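You operate a simulated robot arm through the tools that you are given. There is no shell and no other tool.

The job below is to be done with a simulated robot arm. You get a single attempt, and the scene is never put back.

Task
Set both cup slides to the span that the card shows.
Fine: free the green lever, move the slides, lock it again; the teal clamp stays on.

It is judged by the outcome, as a careful person would: the job done as asked, and still so three seconds after it is handed in. It fails if anything else is knocked over, pushed out of place, dropped, spilled or broken.

Robot
A 7-joint arm with a four-finger gripper, fixed in place. Base frame: the origin is on the floor under the middle of its stand, x ahead of it, y to its left, z up; the work surface is at about z = 850. Lengths are in mm, angles in rad, forces in N, time in s.
It reaches about 1223 mm from its shoulder. Its first joint turns from -1.204 to 3.002 rad. Payload 3.67 kg.
The TCP is the grasp point between the finger pads, 28 mm short of the fingertips. In the tool frame z runs along the fingers and y along their closing line. The gripper opens to 112 mm; its body begins 73 mm behind the TCP.
Orientation is told as [roll, pitch, yaw] about the base's x, y, z axes, in that order, counted from this pose: with the fingers straight down and closing along the base's y, the tool's x points along the base's -x, its y along +y and its z along -z.

Tools
- The arm moves only by the tool step_arm. Its arguments are lists of equal length, an entry for each row: "delta_pos": the shift along the tool's x, y, z in units of 200 mm (1.0 is 200 mm), a list of three; "rot": the turn, a rotation vector about the tool's x, y, z in units of 120 degrees (1.0 is 120 degrees), a list of three. In form: {"delta_pos": [[tx, ty, tz], ...], "rot": [[rx, ry, rz], ...]}. A call has 1 to 20 rows; each row is the pose to reach, as a shift and turn from the pose commanded when the call began, along the tool's axes at that moment. "gripper" is the finger opening in mm, from 0 to 112, set as the call begins (left out, the last holds). A call with a number of a shift or a turn outside -1 to 1 is refused whole. A row lasts 0.2 s, in which the tool goes at most 50 mm and 0.15 rad; a call with a longer step from one row to the next is refused whole, and so is a gripper value outside its range. A pose out of reach is approached as far as the arm can. The call stops where the force on the tool passes 60 N (or 10 N more than at its start, if that is more) or the arm is blocked; 0.2 s more then pass. Each finger travels about 102.5 mm/s and halts on what it meets, pressing with about 21 N; the grip force reading is that of the motor and also rises with nothing between the fingers. The clock runs only during rows and for 0.2 s after the last one: add rows that repeat a pose to give the fingers time. The reply holds the time, the measured pose of the TCP, the force on the tool along the base axes, the opening and the grip force, in the units named above and with some noise, with the torque about the TCP (base axes, N m) and any sound that the robot's microphone picked up.
- Cameras (640 x 400 px; columns grow to the right, rows downward): "scene" is fixed at [49.8, -501.3, 1497.1]; the picture's right is [0.12, -0.99, 0.00], its down [-0.45, -0.05, -0.89] and it looks along [0.88, 0.11, -0.45] (base axes); focal length 361 px, centre (320, 200). "wrist" rides on the gripper at [60, -18, -104] in the tool frame; the picture's right is [0.29, 0.96, 0.00], its down [-0.80, 0.24, -0.55] and it looks along [-0.53, 0.16, 0.83] (tool axes); focal length 234 px, centre (320, 200). There is no depth. A picture from a camera that has moved, and an enlarged one, comes with that camera's place and axes in the base frame and with its lens.
- camera(camera): a new picture of that camera. It takes no simulated time.
- raise_lower(by): slides the trunk up (or, below 0, down) by that many mm; the arm rides with it, the base frame stays. It gives what a move gives, with no picture.
- close_up(camera, box): a new picture of the part [left, top, right, bottom] of that camera's present view, enlarged. It takes no simulated time.
- sign_off(): hands the job in; it is judged then, once.

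Nothing tells you positions but the pictures and the camera data. Unless the task says otherwise, let go and move clear before handing in.

The tools are called after "Request:" as a command line: name --argument value ..., lists and objects as JSON in quotes. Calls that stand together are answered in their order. step_arm: Moves the arm, as the interface text tells. Its arguments: {"type":"object","properties":{"delta_pos":{"type":"array","items":{"type":"array","items":{"type":"number"}}},"rot":{"type":"array","items":{"type":"array","items":{"type":"number"}}},"gripper":{"type":"number"}},"required":["delta_pos","rot"]} The other tools are called the same way: raise_lower (by) moves the trunk up or down; camera (camera) takes a picture; close_up (camera, box) takes an enlarged picture of a part of a camera's view; sign_off () hands the job in.

At the start:

```text
time_s: 0.0
tool_pos: [551.6, -484.6, 1296.5]
tcp_rot: [0.001, -0.002, 0.002]
ft_force: [-0.6, -0.5, 0.4]
torque: [0.02, 0.01, -0.01]
grip_width: 111.9
gripper_force: 0.1
trunk travel left (down, up): [-525.0, 315.0]
```

scene: 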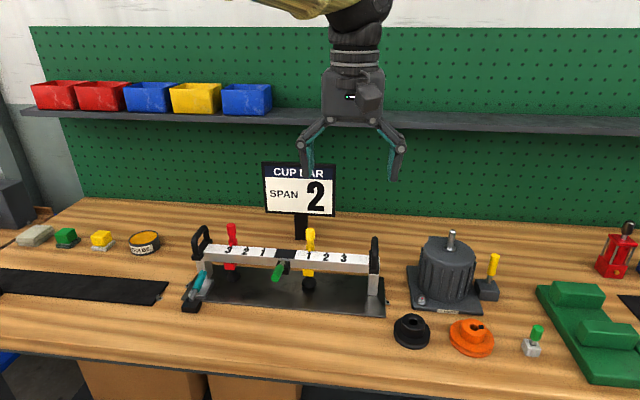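
wrist: 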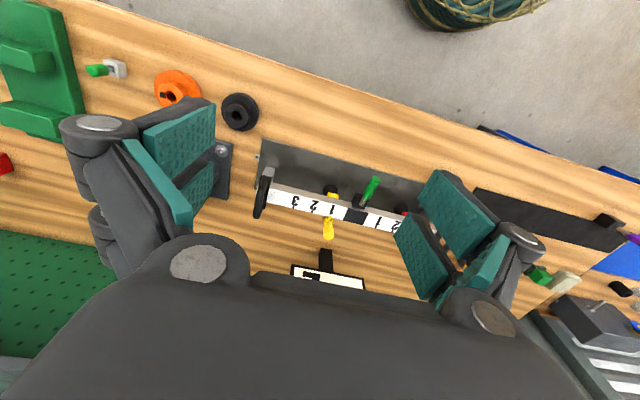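

The card reads "SPAN 2"; a bar with red and yellow cup slides, a green lever in the middle and a teal clamp at the left end sits in front of it. I'll take close-ups to understand the mechanism.

Request:
close_up --camera "scene" --box '[170, 210, 400, 330]'

Request:
close_up --camera "wrist" --box '[230, 130, 450, 300]'

Request:
close_up --camera "scene" --box '[250, 150, 350, 220]'

```text
2.78 times, centred on (285, 270) of scene
camera zoom: at [49.8, -501.3, 1497.1], right [0.12, -0.99, 0.0], down [-0.45, -0.05, -0.89], along [0.88, 0.11, -0.45], focal length 1005 px, centre (417, 5)
```

zoom: 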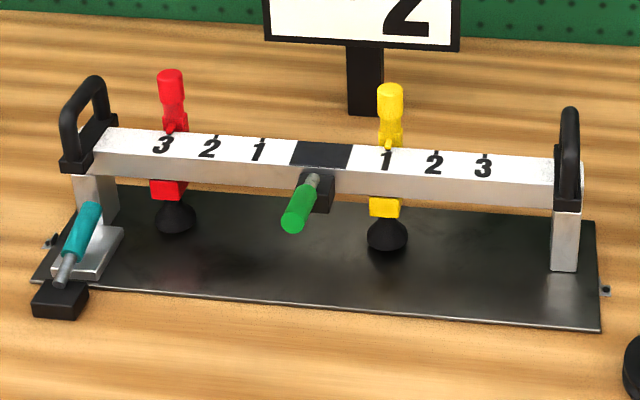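

```text
2.35 times, centred on (340, 215) of wrist
camera zoom: at [492.2, -501.7, 1400.6], right [-0.29, 0.96, 0.0], down [0.8, 0.24, 0.55], along [0.53, 0.16, -0.83], focal length 551 px, centre (273, 165)
```

zoom: 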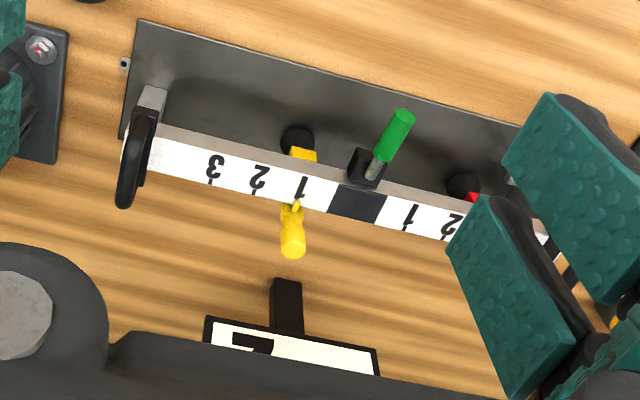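

```text
5.71 times, centred on (300, 185) of scene
camera zoom: at [49.8, -501.3, 1497.1], right [0.12, -0.99, 0.0], down [-0.45, -0.05, -0.89], along [0.88, 0.11, -0.45], focal length 2064 px, centre (434, 286)
```

zoom: 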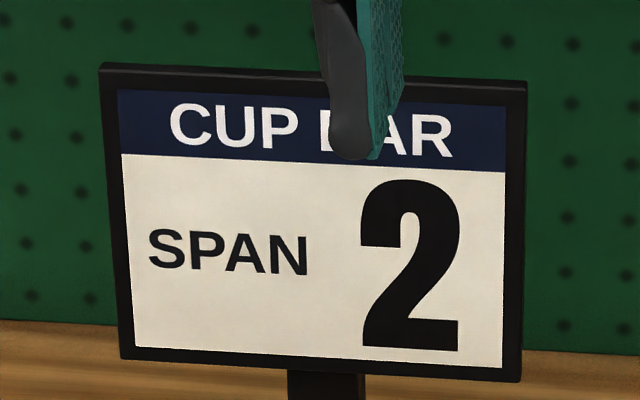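

The card asks for span 2; red stands at 3 and yellow at 1. I place the green lever's stub at about (686..751, -322, 960), sticking out towards the robot. I'm moving the wrist camera over it for a closer look.

Request:
step_arm --delta_pos '[[-0.09, 0.1, 0.12], [-0.18, 0.2, 0.24], [-0.28, 0.3, 0.36], [-0.37, 0.4, 0.48], [-0.46, 0.5, 0.6], [-0.56, 0.6, 0.72], [-0.65, 0.7, 0.85], [-0.74, 0.8, 0.98]]' --rot '[[0, 0, 0], [0, 0, 0], [0, 0, 0], [0, 0, 0], [0, 0, 0], [0, 0, 0], [0, 0, 0], [0, 0, 0]]'

Request:
camera --camera "wrist"

Request:
camera --camera "scene"

```text
time_s: 1.8
tool_pos: [702.7, -324.8, 1099.2]
tcp_rot: [0.0, 0.0, -0.002]
ft_force: [0.6, 0.5, -0.6]
torque: [-0.03, 0.05, 0.0]
grip_width: 111.9
gripper_force: 0.0
trunk travel left (down, up): [-525.0, 315.0]
```

```text
taken
camera wrist: at [642.1, -342.4, 1202.4], right [-0.29, 0.96, 0.0], down [0.8, 0.24, 0.55], along [0.53, 0.16, -0.83], focal length 234 px, centre (320, 200)
```

wrist: 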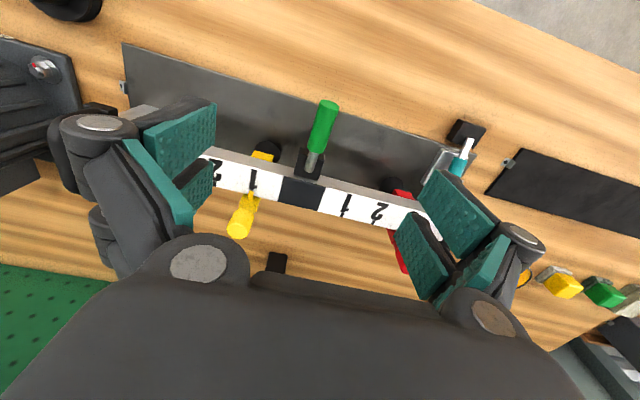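

```text
taken
```

scene: 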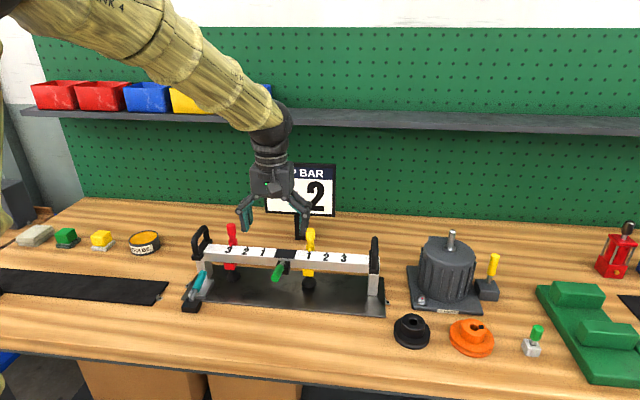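

Request:
close_up --camera "wrist" --box '[200, 80, 440, 260]'

Request:
close_up --camera "scene" --box '[245, 220, 345, 300]'

Request:
close_up --camera "scene" --box '[170, 215, 270, 320]'

```text
2.22 times, centred on (320, 170) of wrist
camera zoom: at [642.1, -342.4, 1202.4], right [-0.29, 0.96, 0.0], down [0.8, 0.24, 0.55], along [0.53, 0.16, -0.83], focal length 520 px, centre (320, 267)
```

zoom: 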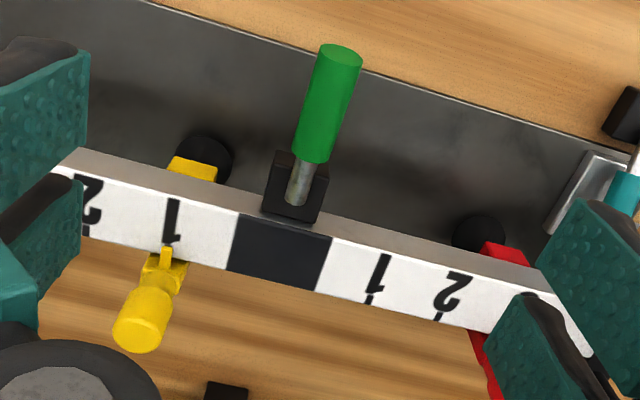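

```text
5.00 times, centred on (295, 260) of scene
camera zoom: at [49.8, -501.3, 1497.1], right [0.12, -0.99, 0.0], down [-0.45, -0.05, -0.89], along [0.88, 0.11, -0.45], focal length 1806 px, centre (445, -100)
```

zoom: 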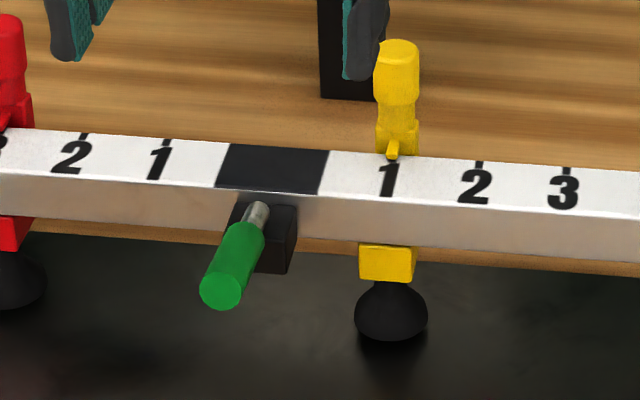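

```text
3.81 times, centred on (220, 268) of scene
camera zoom: at [49.8, -501.3, 1497.1], right [0.12, -0.99, 0.0], down [-0.45, -0.05, -0.89], along [0.88, 0.11, -0.45], focal length 1376 px, centre (701, -57)
```

zoom: 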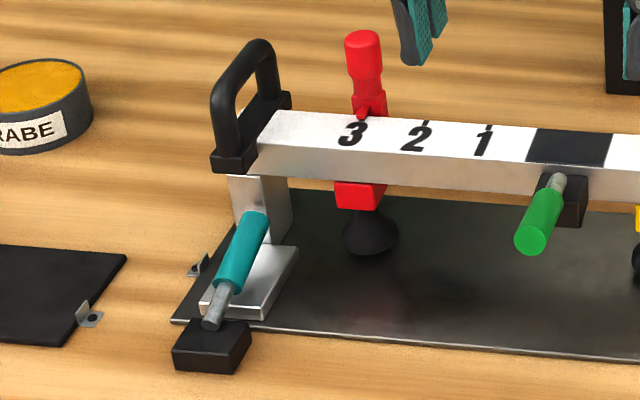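

The lever's stub sits in a black clevis on the front face of the bar and points at the robot, tilted slightly up (tip at about 686, -320, 963). I'll go lower and look closer to find its pivot direction.

Request:
step_arm --delta_pos '[[0.0, 0.0, 0.2], [0.05, 0.0, 0.35], [0.1, 0.0, 0.35]]' --rot '[[0, 0, 0], [0, 0, 0], [0, 0, 0]]'

Request:
camera --camera "wrist"

Request:
close_up --camera "wrist" --box '[230, 60, 430, 220]'

```text
time_s: 2.6
tool_pos: [678.5, -322.8, 1032.2]
tcp_rot: [-0.001, -0.001, 0.0]
ft_force: [0.0, 0.9, 0.8]
torque: [-0.03, -0.01, 0.02]
grip_width: 112.0
gripper_force: 0.0
trunk travel left (down, up): [-525.0, 315.0]
```

```text
taken
camera wrist: at [620.0, -340.9, 1133.6], right [-0.29, 0.96, 0.0], down [0.8, 0.24, 0.55], along [0.53, 0.16, -0.83], focal length 234 px, centre (320, 200)
```

wrist: 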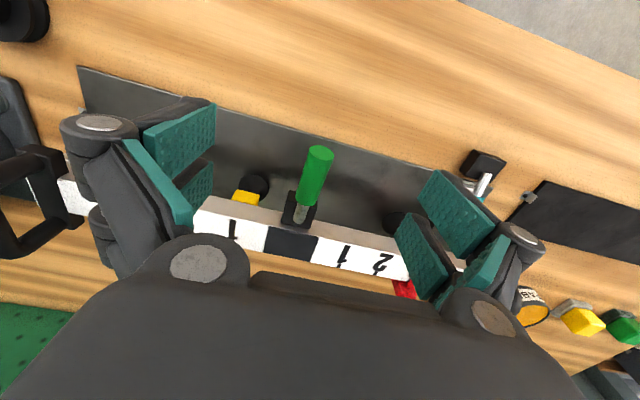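

```text
2.50 times, centred on (330, 140) of wrist
camera zoom: at [620.0, -340.9, 1133.6], right [-0.29, 0.96, 0.0], down [0.8, 0.24, 0.55], along [0.53, 0.16, -0.83], focal length 585 px, centre (295, 350)
```

zoom: 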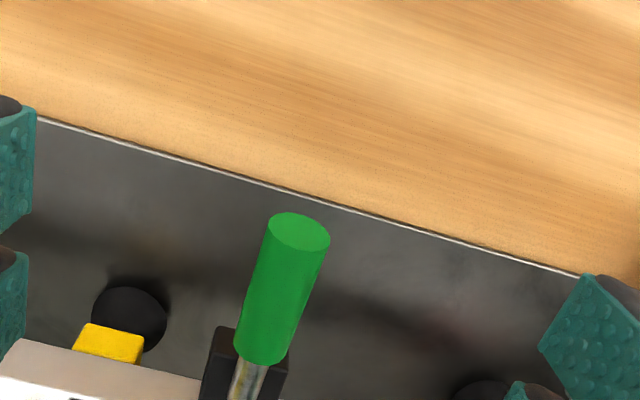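

Request:
close_up --camera "wrist" --box '[260, 140, 350, 250]'

Request:
close_up --camera "scene" --box '[180, 225, 320, 315]'

```text
3.64 times, centred on (305, 195) of wrist
camera zoom: at [620.0, -340.9, 1133.6], right [-0.29, 0.96, 0.0], down [0.8, 0.24, 0.55], along [0.53, 0.16, -0.83], focal length 852 px, centre (374, 218)
```

zoom: 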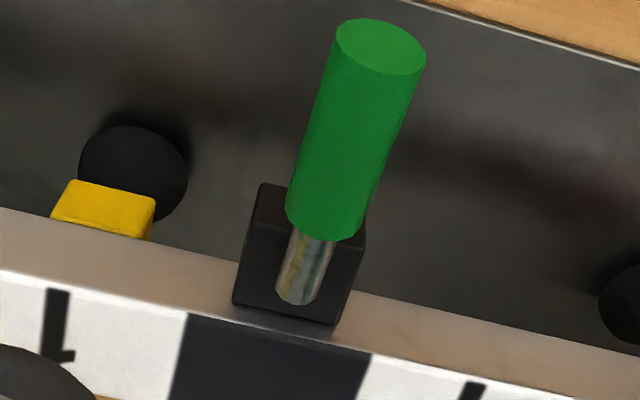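

```text
4.44 times, centred on (250, 270) of scene
camera zoom: at [49.8, -501.3, 1497.1], right [0.12, -0.99, 0.0], down [-0.45, -0.05, -0.89], along [0.88, 0.11, -0.45], focal length 1605 px, centre (631, -111)
```

zoom: 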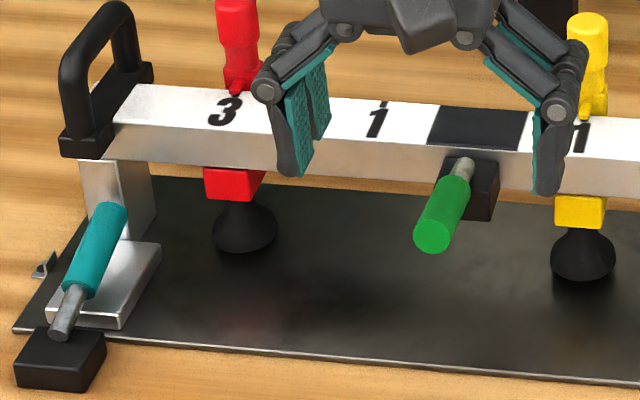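

Request:
close_up --camera "wrist" --box '[440, 130, 540, 220]'

Request:
close_up --camera "scene" --box '[175, 255, 225, 320]'

```text
4.44 times, centred on (490, 175) of wrist
camera zoom: at [620.0, -340.9, 1133.6], right [-0.29, 0.96, 0.0], down [0.8, 0.24, 0.55], along [0.53, 0.16, -0.83], focal length 1041 px, centre (-436, 311)
```

zoom: 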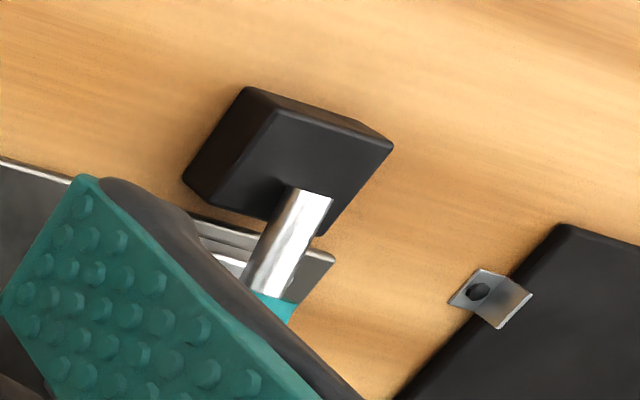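

```text
6.15 times, centred on (200, 288) of scene
camera zoom: at [49.8, -501.3, 1497.1], right [0.12, -0.99, 0.0], down [-0.45, -0.05, -0.89], along [0.88, 0.11, -0.45], focal length 2223 px, centre (1058, -338)
```

zoom: 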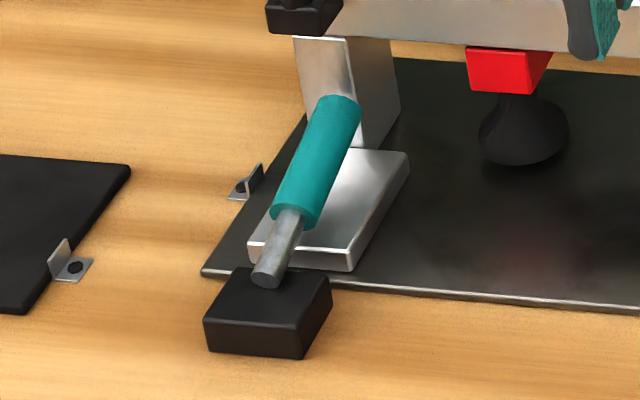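

The lever looks like it pivots at the black block on the bar front (about x 765, z 951). I'll lower the open gripper around its handle, without closing yet, and check the alignment.

Request:
step_arm --delta_pos '[[-0.08, 0.01, 0.1], [-0.162, 0.02, 0.2], [-0.162, 0.02, 0.28], [-0.162, 0.02, 0.3575], [-0.162, 0.02, 0.3575]]' --rot '[[0, 0, 0], [0, 0, 0], [0, 0, 0], [0, 0, 0], [0, 0, 0]]'

Request:
camera --camera "wrist"

Request:
close_up --camera "scene" --box '[220, 180, 360, 300]'

```text
time_s: 3.8
tool_pos: [712.6, -319.6, 960.6]
tcp_rot: [-0.001, -0.004, -0.001]
ft_force: [-0.1, 0.2, -0.2]
torque: [0.01, 0.01, -0.05]
grip_width: 112.2
gripper_force: 0.0
trunk travel left (down, up): [-525.0, 315.0]
```

```text
taken
camera wrist: at [652.7, -335.9, 1062.5], right [-0.29, 0.96, 0.0], down [0.8, 0.24, 0.55], along [0.53, 0.16, -0.83], focal length 234 px, centre (320, 200)
```

wrist: 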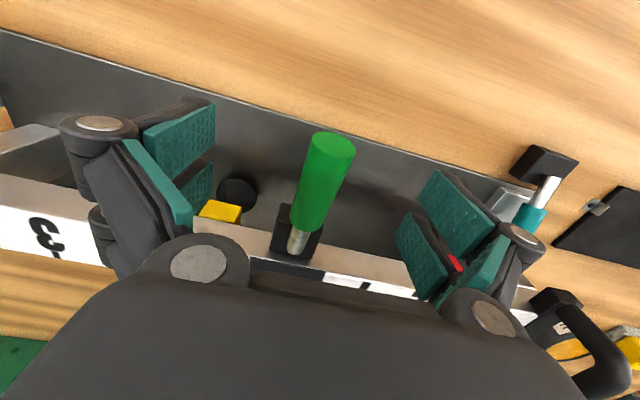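

```text
3.33 times, centred on (290, 240) of scene
camera zoom: at [49.8, -501.3, 1497.1], right [0.12, -0.99, 0.0], down [-0.45, -0.05, -0.89], along [0.88, 0.11, -0.45], focal length 1204 px, centre (420, 67)
```

zoom: 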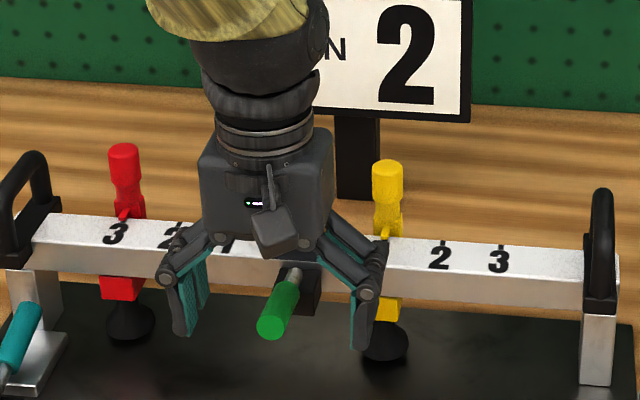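

The lever's handle lies centred between the fingers. I'm closing on it now.

Request:
step_arm --delta_pos '[[0, 0, 0], [0, 0, 0], [0, 0, 0], [0, 0, 0], [0, 0, 0]]' --rot '[[0, 0, 0], [0, 0, 0], [0, 0, 0], [0, 0, 0], [0, 0, 0]]' --gripper 5

Request:
camera --camera "wrist"

```text
time_s: 5.0
tool_pos: [712.7, -320.5, 959.6]
tcp_rot: [0.001, 0.0, -0.001]
ft_force: [1.7, -12.1, 1.3]
torque: [0.01, -0.15, -0.04]
grip_width: 18.4
gripper_force: 20.8
trunk travel left (down, up): [-525.0, 315.0]
```

```text
taken
camera wrist: at [652.8, -337.7, 1062.2], right [-0.29, 0.96, 0.0], down [0.8, 0.24, 0.55], along [0.53, 0.16, -0.83], focal length 234 px, centre (320, 200)
```

wrist: 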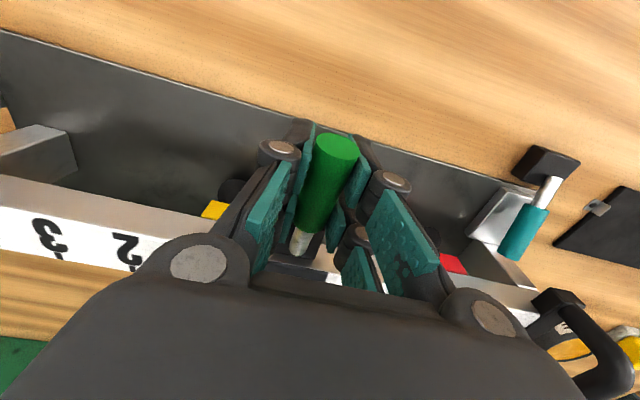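

Gripped at 18.4 mm, with a 12 N side force, so the lever is stiff sideways and my y is slightly off. I'll shift about 1 mm to -y, then probe a small upward move.

Request:
step_arm --delta_pos '[[0, -0.005, 0], [0, -0.005, -0.01], [0, -0.005, -0.02], [0, -0.005, -0.02]]' --rot '[[0, 0, 0], [0, 0, 0], [0, 0, 0], [0, 0, 0]]'

```text
time_s: 6.0
tool_pos: [714.0, -320.2, 962.3]
tcp_rot: [0.002, 0.0, 0.001]
ft_force: [-2.2, 1.2, -3.2]
torque: [0.01, 0.56, -0.06]
grip_width: 18.4
gripper_force: 20.7
trunk travel left (down, up): [-525.0, 315.0]
```

Request:
step_arm --delta_pos '[[0, 0, -0.01], [-0.002, 0, -0.02], [-0.004, 0, -0.03], [-0.006, 0, -0.04], [-0.006, 0, -0.04]]' --rot '[[0, 0, 0], [0, 0, 0], [0, 0, 0], [0, 0, 0], [0, 0, 0]]'

Request:
camera --camera "wrist"

Request:
close_up --camera "scene" --box '[250, 240, 330, 300]'

```text
time_s: 7.2
tool_pos: [715.6, -319.3, 971.9]
tcp_rot: [-0.002, 0.001, 0.0]
ft_force: [-0.1, 7.1, -3.5]
torque: [0.01, 0.57, 0.02]
grip_width: 19.0
gripper_force: 20.9
trunk travel left (down, up): [-525.0, 315.0]
```

```text
taken
camera wrist: at [655.2, -337.8, 1074.3], right [-0.29, 0.96, 0.0], down [0.8, 0.24, 0.55], along [0.53, 0.16, -0.83], focal length 234 px, centre (320, 200)
```

wrist: 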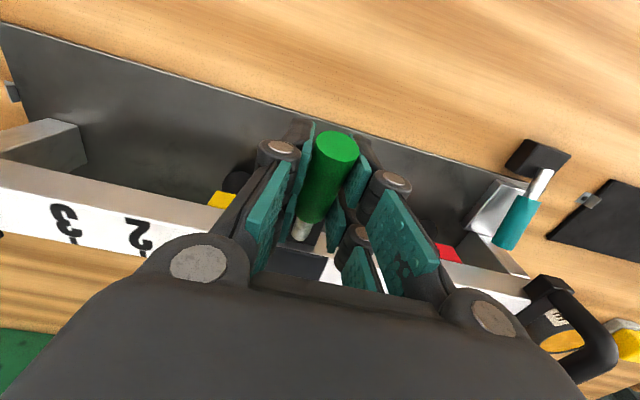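

```text
6.67 times, centred on (290, 270) of scene
camera zoom: at [49.8, -501.3, 1497.1], right [0.12, -0.99, 0.0], down [-0.45, -0.05, -0.89], along [0.88, 0.11, -0.45], focal length 2408 px, centre (520, -267)
```

zoom: 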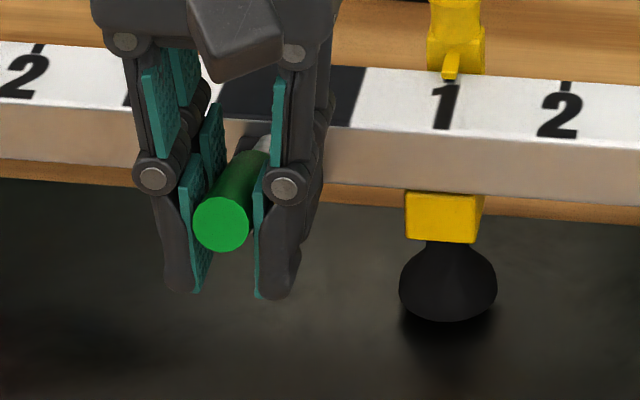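

The lever rotates upward with only about 3 N, so it hinges about y and lifts. I'll keep following the arc upward and watch the forces.

Request:
step_arm --delta_pos '[[-0.006, 0.003, -0.015], [-0.012, 0.003, -0.03], [-0.019, 0.003, -0.045], [-0.026, 0.003, -0.06], [-0.026, 0.003, -0.06]]' --rot '[[0, 0, 0], [0, 0, 0], [0, 0, 0], [0, 0, 0], [0, 0, 0]]'

Request:
close_up --camera "wrist" --box '[250, 100, 420, 260]'

Request:
close_up --camera "scene" --box '[250, 240, 330, 300]'

```text
time_s: 8.4
tool_pos: [718.2, -320.3, 983.7]
tcp_rot: [-0.001, -0.001, 0.0]
ft_force: [-7.6, 10.0, -12.1]
torque: [0.07, 0.68, 0.04]
grip_width: 18.9
gripper_force: 20.8
trunk travel left (down, up): [-525.0, 315.0]
```

```text
2.50 times, centred on (335, 180) of wrist
camera zoom: at [659.5, -337.8, 1086.4], right [-0.29, 0.96, 0.0], down [0.8, 0.24, 0.55], along [0.53, 0.16, -0.83], focal length 585 px, centre (282, 250)
```

zoom: 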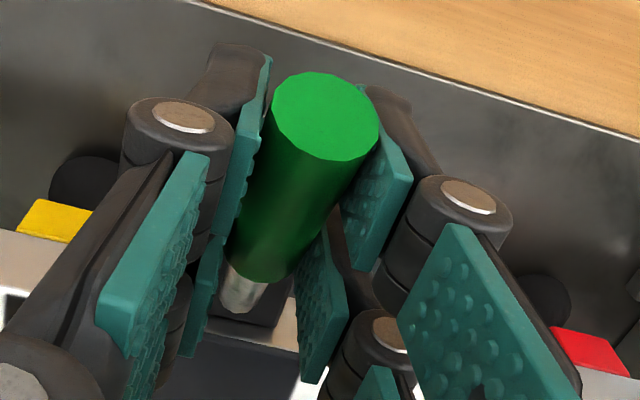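

```text
6.67 times, centred on (290, 270) of scene
camera zoom: at [49.8, -501.3, 1497.1], right [0.12, -0.99, 0.0], down [-0.45, -0.05, -0.89], along [0.88, 0.11, -0.45], focal length 2408 px, centre (520, -267)
```

zoom: 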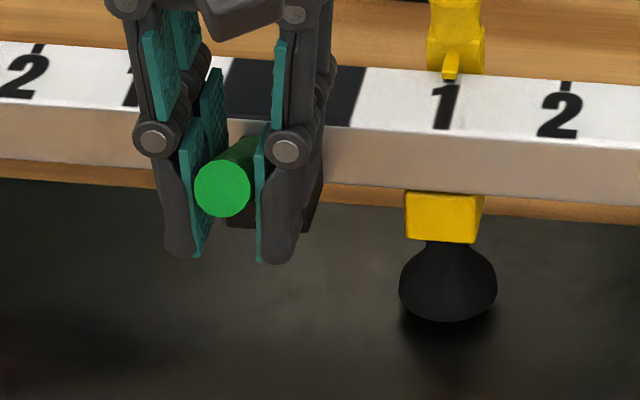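

Request:
step_arm --delta_pos '[[-0.006, 0.004, -0.013], [-0.013, 0.004, -0.026], [-0.02, 0.004, -0.039], [-0.028, 0.004, -0.052], [-0.028, 0.004, -0.052]]' --rot '[[0, 0, 0], [0, 0, 0], [0, 0, 0], [0, 0, 0], [0, 0, 0]]'

Request:
close_up --camera "wrist" --box '[250, 100, 420, 260]'

Request:
close_up --camera "scene" --box '[250, 240, 330, 300]'

```text
time_s: 9.6
tool_pos: [724.6, -319.5, 993.0]
tcp_rot: [0.001, 0.001, -0.001]
ft_force: [-6.0, 0.9, -13.9]
torque: [-0.02, 0.78, -0.01]
grip_width: 19.8
gripper_force: 21.2
trunk travel left (down, up): [-525.0, 315.0]
```

```text
2.50 times, centred on (335, 180) of wrist
camera zoom: at [664.8, -337.8, 1096.0], right [-0.29, 0.96, 0.0], down [0.8, 0.24, 0.55], along [0.53, 0.16, -0.83], focal length 585 px, centre (282, 250)
```

zoom: 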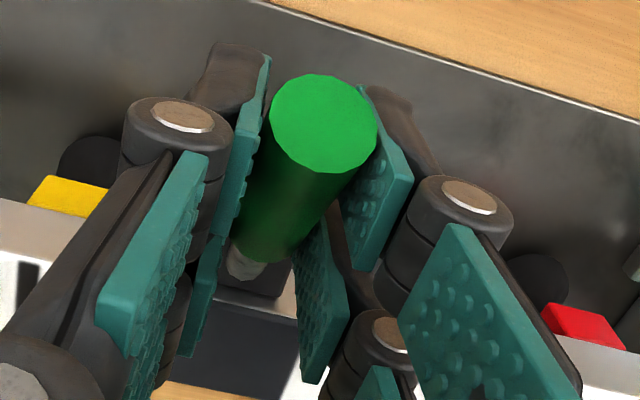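

```text
6.67 times, centred on (290, 270) of scene
camera zoom: at [49.8, -501.3, 1497.1], right [0.12, -0.99, 0.0], down [-0.45, -0.05, -0.89], along [0.88, 0.11, -0.45], focal length 2408 px, centre (520, -267)
```

zoom: 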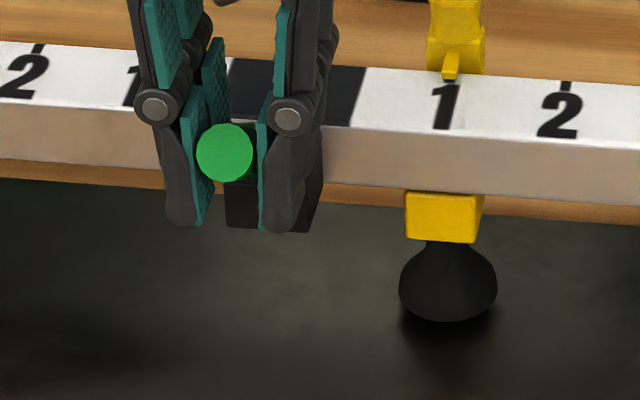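

Request:
step_arm --delta_pos '[[-0.01, 0, -0.012], [-0.02, 0, -0.024], [-0.03, 0, -0.035], [-0.04, 0, -0.045], [-0.052, 0, -0.054], [-0.052, 0, -0.054]]' --rot '[[0, 0, 0], [0, 0, 0], [0, 0, 0], [0, 0, 0], [0, 0, 0], [0, 0, 0]]'

Request:
close_up --camera "wrist" --box '[250, 100, 420, 260]'

Request:
close_up --camera "scene" --box '[250, 230, 330, 290]'

```text
time_s: 11.0
tool_pos: [734.2, -319.9, 1006.0]
tcp_rot: [0.001, 0.0, 0.0]
ft_force: [-9.2, -1.0, -8.2]
torque: [-0.03, 0.69, -0.01]
grip_width: 19.7
gripper_force: 20.9
trunk travel left (down, up): [-525.0, 315.0]
```

```text
2.50 times, centred on (335, 180) of wrist
camera zoom: at [675.1, -337.8, 1108.4], right [-0.29, 0.96, 0.0], down [0.8, 0.24, 0.55], along [0.53, 0.16, -0.83], focal length 585 px, centre (282, 250)
```

zoom: 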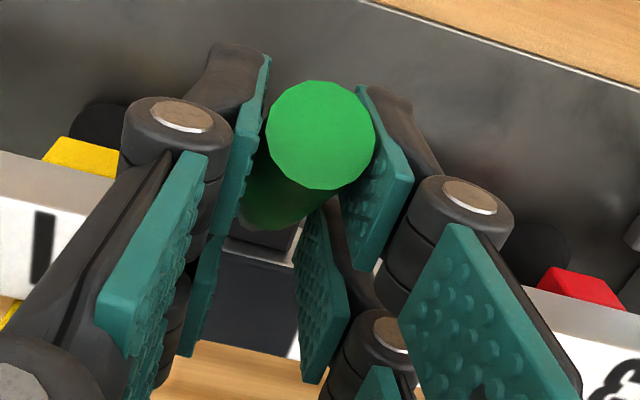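

```text
6.67 times, centred on (290, 260) of scene
camera zoom: at [49.8, -501.3, 1497.1], right [0.12, -0.99, 0.0], down [-0.45, -0.05, -0.89], along [0.88, 0.11, -0.45], focal length 2408 px, centre (520, -200)
```

zoom: 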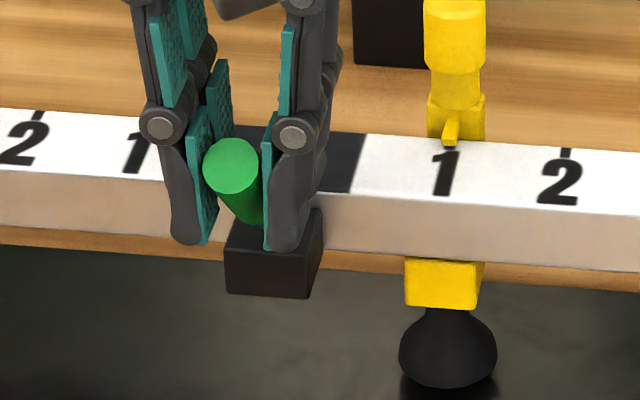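

The lever is now about halfway up and following the grip. I'll continue the arc about the pivot at roughly (766, 953).

Request:
step_arm --delta_pos '[[-0.013, 0, -0.008], [-0.027, 0, -0.016], [-0.041, 0, -0.024], [-0.056, 0, -0.031], [-0.071, 0, -0.036], [-0.085, 0, -0.04], [-0.085, 0, -0.04]]' --rot '[[0, 0, 0], [0, 0, 0], [0, 0, 0], [0, 0, 0], [0, 0, 0], [0, 0, 0], [0, 0, 0]]'

Request:
close_up --camera "wrist" --box '[250, 100, 420, 260]'

Request:
close_up --camera "scene" --box '[250, 230, 330, 290]'

```text
time_s: 12.6
tool_pos: [751.0, -319.9, 1014.1]
tcp_rot: [0.0, -0.002, 0.001]
ft_force: [-11.0, -0.6, -3.1]
torque: [0.02, 0.68, 0.03]
grip_width: 19.7
gripper_force: 21.2
trunk travel left (down, up): [-525.0, 315.0]
```

```text
2.50 times, centred on (335, 180) of wrist
camera zoom: at [691.5, -337.9, 1117.5], right [-0.29, 0.96, 0.0], down [0.8, 0.24, 0.55], along [0.53, 0.16, -0.83], focal length 585 px, centre (282, 250)
```

zoom: 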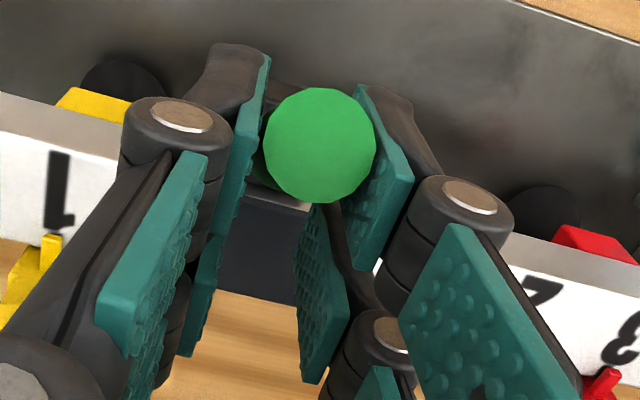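

```text
6.67 times, centred on (290, 260) of scene
camera zoom: at [49.8, -501.3, 1497.1], right [0.12, -0.99, 0.0], down [-0.45, -0.05, -0.89], along [0.88, 0.11, -0.45], focal length 2408 px, centre (520, -200)
```

zoom: 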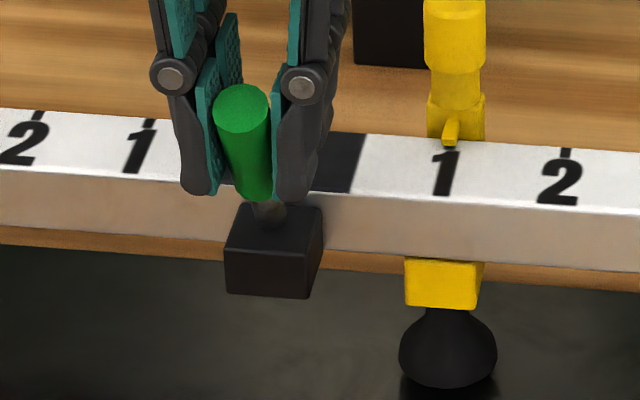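

Request:
step_arm --delta_pos '[[-0.015, 0, -0.003], [-0.03, 0, -0.006], [-0.045, 0, -0.008], [-0.06, 0, -0.009], [-0.075, 0, -0.009], [-0.075, 0, -0.009]]' --rot '[[0, 0, 0], [0, 0, 0], [0, 0, 0], [0, 0, 0], [0, 0, 0], [0, 0, 0]]'

Request:
close_up --camera "wrist" --box '[250, 100, 420, 260]'

Request:
close_up --camera "scene" --box '[250, 230, 330, 290]'

```text
time_s: 14.0
tool_pos: [766.4, -319.4, 1016.7]
tcp_rot: [-0.001, -0.001, 0.0]
ft_force: [-10.9, -4.8, 8.7]
torque: [-0.19, 0.82, 0.06]
grip_width: 19.8
gripper_force: 20.9
trunk travel left (down, up): [-525.0, 315.0]
```

```text
2.50 times, centred on (335, 180) of wrist
camera zoom: at [706.0, -337.8, 1119.6], right [-0.29, 0.96, 0.0], down [0.8, 0.24, 0.56], along [0.53, 0.16, -0.83], focal length 585 px, centre (282, 250)
```

zoom: 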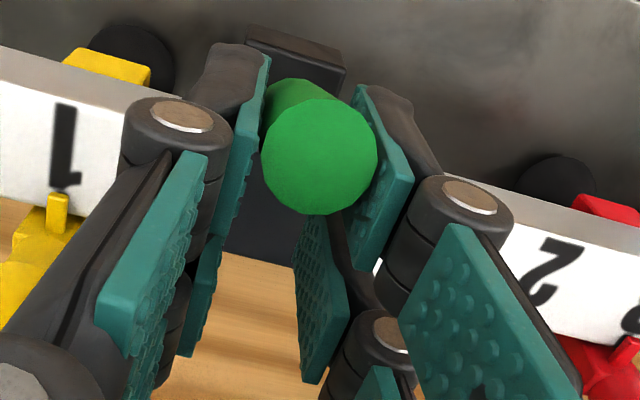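

```text
6.67 times, centred on (290, 260) of scene
camera zoom: at [49.8, -501.3, 1497.1], right [0.12, -0.99, 0.0], down [-0.45, -0.05, -0.89], along [0.88, 0.11, -0.45], focal length 2408 px, centre (520, -200)
```

zoom: 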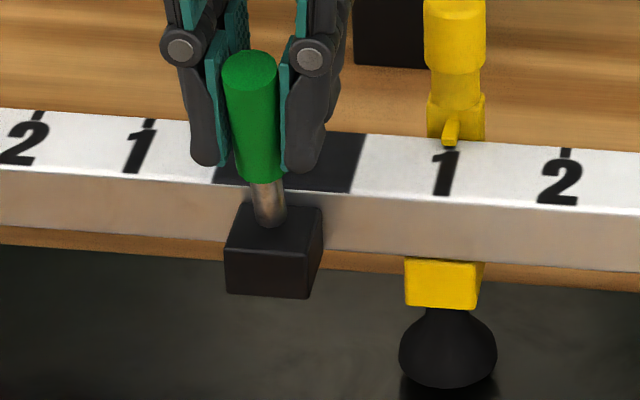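

Request:
step_arm --delta_pos '[[-0.015, 0, 0.003], [-0.03, 0, 0.006], [-0.045, 0, 0.01], [-0.06, 0, 0.014], [-0.075, 0, 0.02], [-0.075, 0, 0.02]]' --rot '[[0, 0, 0], [0, 0, 0], [0, 0, 0], [0, 0, 0], [0, 0, 0], [0, 0, 0]]'

Request:
close_up --camera "wrist" --box '[250, 100, 420, 260]'

Request:
close_up --camera "scene" --box '[250, 230, 330, 290]'

```text
time_s: 15.4
tool_pos: [781.0, -320.3, 1012.8]
tcp_rot: [0.0, -0.004, 0.001]
ft_force: [-7.5, -5.8, 13.2]
torque: [-0.16, 0.74, 0.09]
grip_width: 20.1
gripper_force: 20.8
trunk travel left (down, up): [-525.0, 315.0]
```

```text
2.50 times, centred on (335, 180) of wrist
camera zoom: at [721.2, -337.8, 1115.7], right [-0.29, 0.96, 0.0], down [0.8, 0.24, 0.56], along [0.53, 0.16, -0.83], focal length 585 px, centre (282, 250)
```

zoom: 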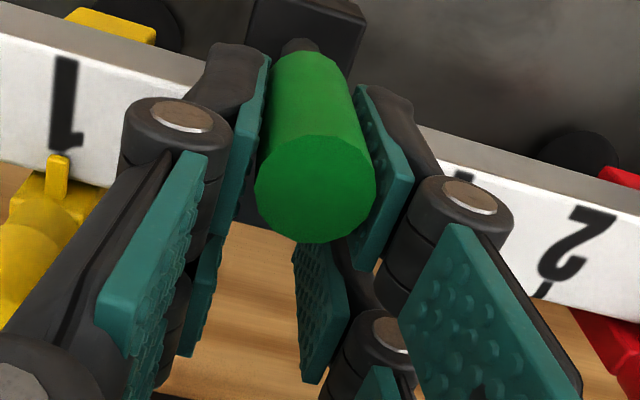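

```text
6.67 times, centred on (290, 260) of scene
camera zoom: at [49.8, -501.3, 1497.1], right [0.12, -0.99, 0.0], down [-0.45, -0.05, -0.89], along [0.88, 0.11, -0.45], focal length 2408 px, centre (520, -200)
```

zoom: 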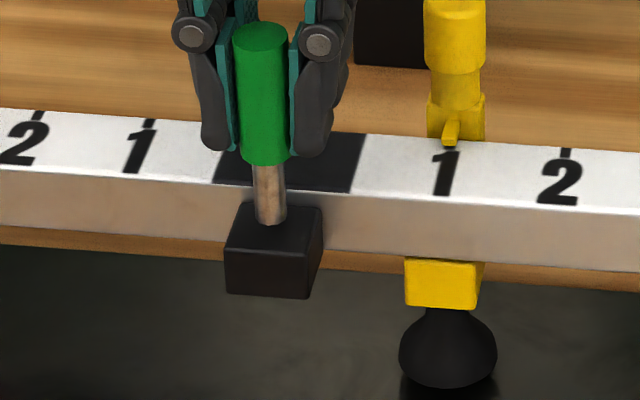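

The lever is almost vertical (about 87°) and has met no stop yet. I'll ease it a bit further and feel for an end stop.

Request:
step_arm --delta_pos '[[-0.015, 0, 0.008], [-0.03, 0, 0.016], [-0.045, 0, 0.026], [-0.06, 0, 0.036], [-0.06, 0, 0.036]]' --rot '[[0, 0, 0], [0, 0, 0], [0, 0, 0], [0, 0, 0], [0, 0, 0]]'

Request:
close_up --camera "wrist" --box '[250, 100, 420, 260]'

Request:
close_up --camera "scene" --box '[250, 230, 330, 290]'

```text
time_s: 16.6
tool_pos: [794.9, -320.0, 1004.0]
tcp_rot: [0.0, -0.001, 0.0]
ft_force: [6.3, -3.2, 0.0]
torque: [0.03, -0.17, 0.12]
grip_width: 6.9
gripper_force: 1.6
trunk travel left (down, up): [-525.0, 315.0]
```

```text
2.50 times, centred on (335, 180) of wrist
camera zoom: at [735.6, -337.3, 1106.2], right [-0.29, 0.96, 0.0], down [0.8, 0.24, 0.56], along [0.53, 0.16, -0.83], focal length 585 px, centre (282, 250)
```

zoom: 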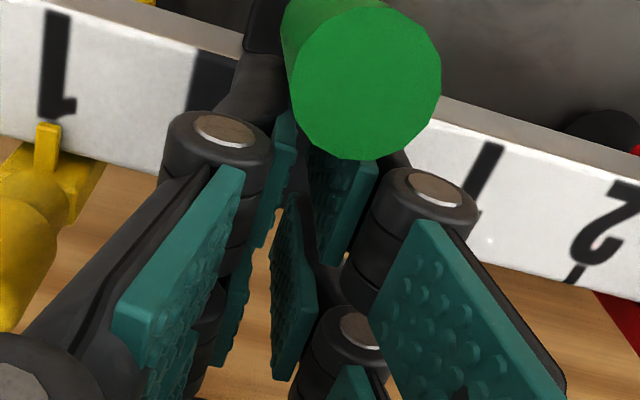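

```text
6.67 times, centred on (290, 260) of scene
camera zoom: at [49.8, -501.3, 1497.1], right [0.12, -0.99, 0.0], down [-0.45, -0.05, -0.89], along [0.88, 0.11, -0.45], focal length 2408 px, centre (520, -200)
```

zoom: 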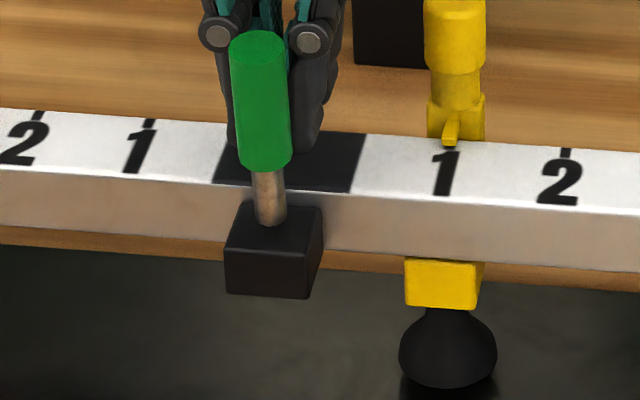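

The lever slipped out of the grip near its top end and stands at about 80°. I'll back away upward, then push it towards +x with closed fingers to find its stop.

Request:
step_arm --delta_pos '[[-0.015, 0, 0], [-0.015, 0, -0.1], [-0.015, 0, -0.3], [-0.015, 0, -0.5], [-0.015, 0, -0.5]]' --rot '[[0, 0, 0], [0, 0, 0], [0, 0, 0], [0, 0, 0], [0, 0, 0]]' --gripper 0

Request:
camera --camera "wrist"

Request:
close_up --camera "scene" --box '[210, 210, 350, 300]'

```text
time_s: 17.8
tool_pos: [797.3, -319.6, 1103.6]
tcp_rot: [0.001, 0.003, 0.0]
ft_force: [1.0, 0.2, 0.2]
torque: [0.0, -0.01, 0.0]
grip_width: 0.0
gripper_force: 20.6
trunk travel left (down, up): [-525.0, 315.0]
```

```text
taken
camera wrist: at [737.5, -337.2, 1206.6], right [-0.29, 0.96, 0.0], down [0.8, 0.24, 0.55], along [0.53, 0.16, -0.83], focal length 234 px, centre (320, 200)
```

wrist: 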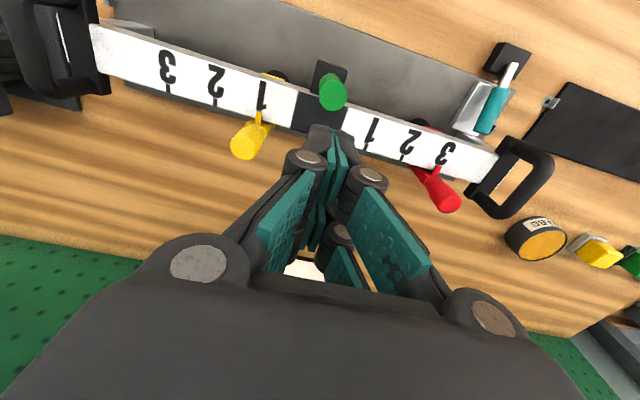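

```text
4.44 times, centred on (280, 255) of scene
camera zoom: at [49.8, -501.3, 1497.1], right [0.12, -0.99, 0.0], down [-0.45, -0.05, -0.89], along [0.88, 0.11, -0.45], focal length 1605 px, centre (498, -44)
```

zoom: 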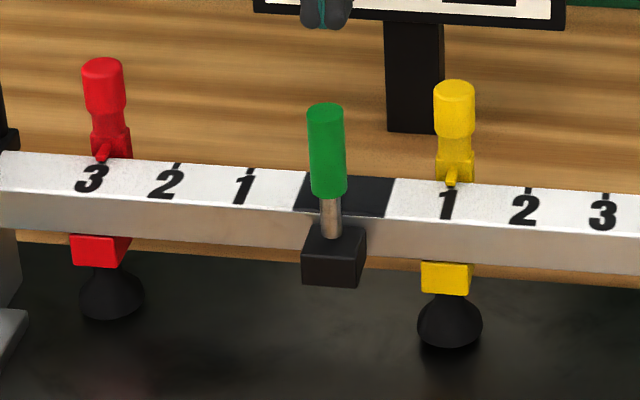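

The lever stands upright on its own (about 88°). Next I go to its front side and push gently towards +x to check for the end stop.

Request:
step_arm --delta_pos '[[0.2, 0, 0], [0.4, 0, 0], [0.422, 0, 0.1], [0.422, 0, 0.25], [0.422, 0, 0.4], [0.422, 0, 0.4]]' --rot '[[0, 0, 0], [0, 0, 0], [0, 0, 0], [0, 0, 0], [0, 0, 0], [0, 0, 0]]' --gripper 0

Request:
close_up --camera "scene" --box '[250, 230, 330, 290]'

Request:
camera --camera "wrist"

```text
time_s: 19.2
tool_pos: [712.4, -319.1, 1024.5]
tcp_rot: [-0.001, 0.0, -0.001]
ft_force: [0.4, 1.2, 0.1]
torque: [-0.02, 0.0, -0.01]
grip_width: 0.1
gripper_force: 20.6
trunk travel left (down, up): [-525.0, 315.0]
```

```text
6.67 times, centred on (290, 260) of scene
camera zoom: at [49.8, -501.3, 1497.1], right [0.12, -0.99, 0.0], down [-0.45, -0.05, -0.89], along [0.88, 0.11, -0.45], focal length 2408 px, centre (520, -200)
```

zoom: 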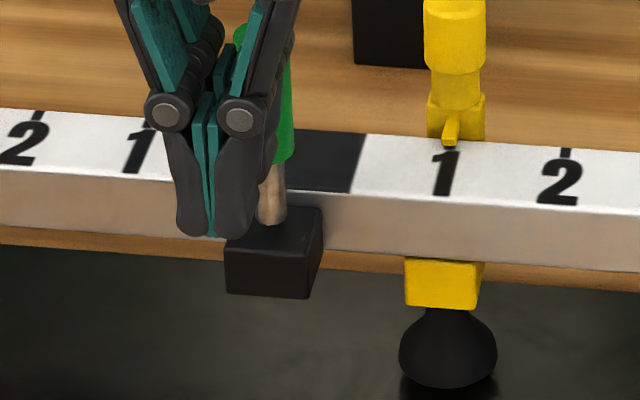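

```text
taken
camera wrist: at [653.0, -336.2, 1127.5], right [-0.29, 0.96, 0.0], down [0.8, 0.24, 0.56], along [0.53, 0.16, -0.83], focal length 234 px, centre (320, 200)
```

wrist: 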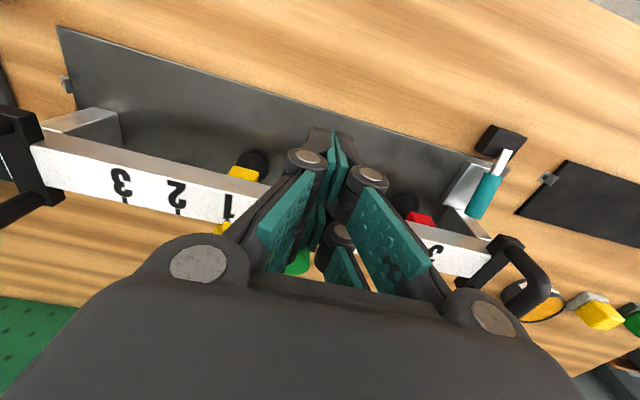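

Request:
step_arm --delta_pos '[[-0.03, 0, 0], [-0.06, 0, 0], [-0.09, 0, 0], [-0.11, 0, 0], [-0.11, 0, 0]]' --rot '[[0, 0, 0], [0, 0, 0], [0, 0, 0], [0, 0, 0], [0, 0, 0]]' --gripper 0

Request:
close_up --camera "scene" --box '[250, 230, 330, 290]'

```text
time_s: 20.4
tool_pos: [730.2, -318.8, 1024.5]
tcp_rot: [0.001, 0.004, 0.0]
ft_force: [-52.4, 4.4, -14.1]
torque: [-0.05, 1.42, 0.02]
grip_width: 6.0
gripper_force: 20.7
trunk travel left (down, up): [-525.0, 315.0]
```

```text
6.67 times, centred on (290, 260) of scene
camera zoom: at [49.8, -501.3, 1497.1], right [0.12, -0.99, 0.0], down [-0.45, -0.05, -0.89], along [0.88, 0.11, -0.45], focal length 2408 px, centre (520, -200)
```

zoom: 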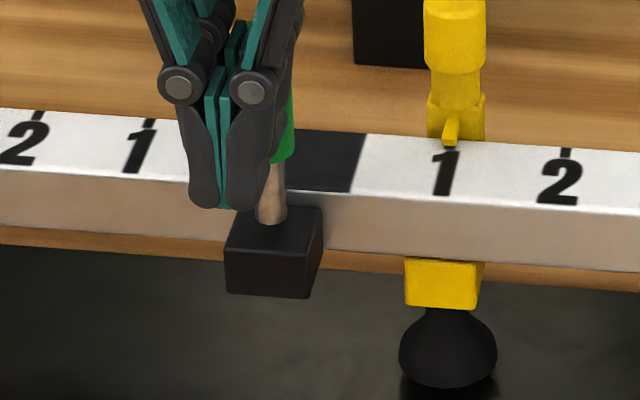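

A firm stop: 52 N with the lever not moving, so it's at its fully raised (free) end. I'm backing off and lifting for a view of the yellow slide.

Request:
step_arm --delta_pos '[[0.05, 0, 0], [0.12, 0, 0], [0.12, 0, -0.1], [0.12, 0, -0.3], [0.12, -0.1, -0.5], [-0.05, -0.2, -0.5], [-0.2, -0.3, -0.5], [-0.2, -0.3, -0.5]]' --rot '[[0, 0, 0], [0, 0, 0], [0, 0, 0], [0, 0, 0], [0, 0, 0], [0, 0, 0], [0, 0, 0], [0, 0, 0]]' --gripper 0

Request:
camera --camera "wrist"

Request:
close_up --camera "wrist" --box '[200, 60, 420, 200]'

Request:
close_up --camera "scene" --box '[210, 210, 350, 300]'

```text
time_s: 22.2
tool_pos: [773.5, -378.7, 1127.2]
tcp_rot: [0.0, 0.0, -0.001]
ft_force: [0.2, -0.3, 0.7]
torque: [-0.04, 0.03, 0.0]
grip_width: 0.0
gripper_force: 21.1
trunk travel left (down, up): [-525.0, 315.0]
```

```text
taken
camera wrist: at [713.7, -395.6, 1228.5], right [-0.29, 0.96, 0.0], down [0.8, 0.24, 0.55], along [0.53, 0.16, -0.83], focal length 234 px, centre (320, 200)
```

wrist: 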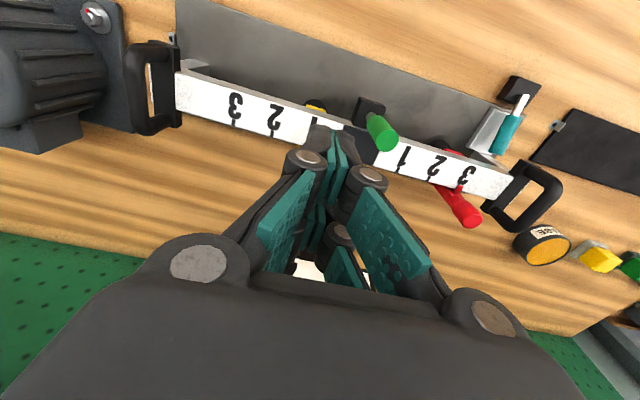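

```text
2.86 times, centred on (310, 130) of wrist
camera zoom: at [713.7, -395.6, 1228.5], right [-0.29, 0.96, 0.0], down [0.8, 0.24, 0.55], along [0.53, 0.16, -0.83], focal length 669 px, centre (349, 400)
```

zoom: 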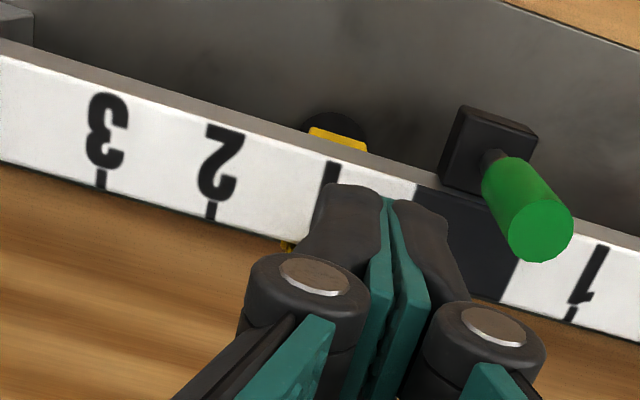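

```text
4.44 times, centred on (280, 255) of scene
camera zoom: at [49.8, -501.3, 1497.1], right [0.12, -0.99, 0.0], down [-0.45, -0.05, -0.89], along [0.88, 0.11, -0.45], focal length 1605 px, centre (498, -44)
```

zoom: 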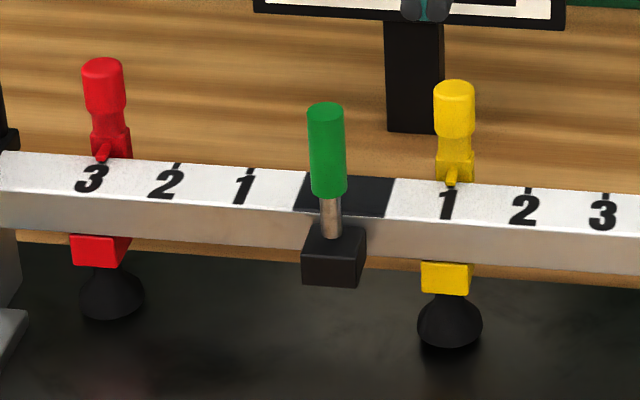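

The lever is free and the marks come out at about y = -426 (right 2) and -218 (left 2), with the yellow handle at (828, -381) and its top at z 1011. I'll open part way and move above the yellow handle.

Request:
step_arm --delta_pos '[[-0.13, 0, 0], [-0.26, 0, 0], [-0.26, 0, 0.1], [-0.26, 0, 0.2], [-0.26, 0, 0.2], [-0.26, 0, 0.2]]' --rot '[[0, 0, 0], [0, 0, 0], [0, 0, 0], [0, 0, 0], [0, 0, 0], [0, 0, 0]]' --gripper 44

Request:
camera --camera "wrist"

Request:
close_up --camera "scene" --box '[250, 200, 350, 280]'

```text
time_s: 23.6
tool_pos: [827.4, -380.1, 1083.7]
tcp_rot: [-0.001, -0.001, 0.0]
ft_force: [-0.5, 0.3, 0.5]
torque: [-0.02, 0.02, -0.01]
grip_width: 43.8
gripper_force: 0.0
trunk travel left (down, up): [-525.0, 315.0]
```

```text
taken
camera wrist: at [767.4, -397.2, 1186.5], right [-0.29, 0.96, 0.0], down [0.8, 0.24, 0.55], along [0.53, 0.16, -0.83], focal length 234 px, centre (320, 200)
```

wrist: 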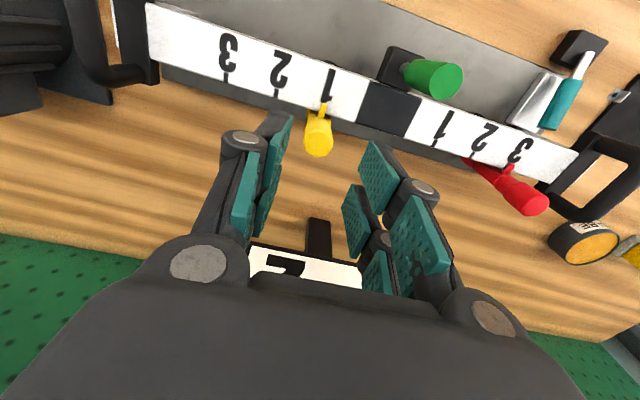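

```text
5.00 times, centred on (300, 240) of scene
camera zoom: at [49.8, -501.3, 1497.1], right [0.12, -0.99, 0.0], down [-0.45, -0.05, -0.89], along [0.88, 0.11, -0.45], focal length 1806 px, centre (420, 0)
```

zoom: 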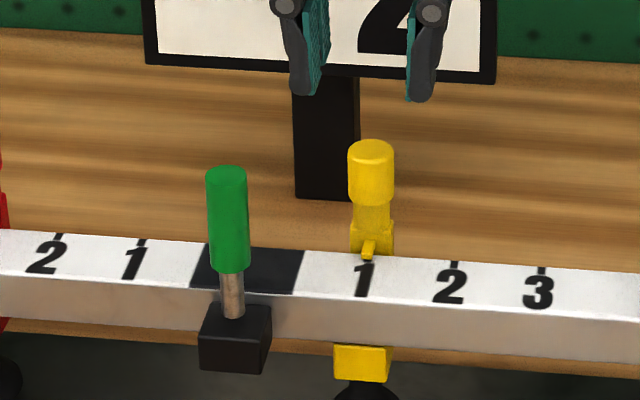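

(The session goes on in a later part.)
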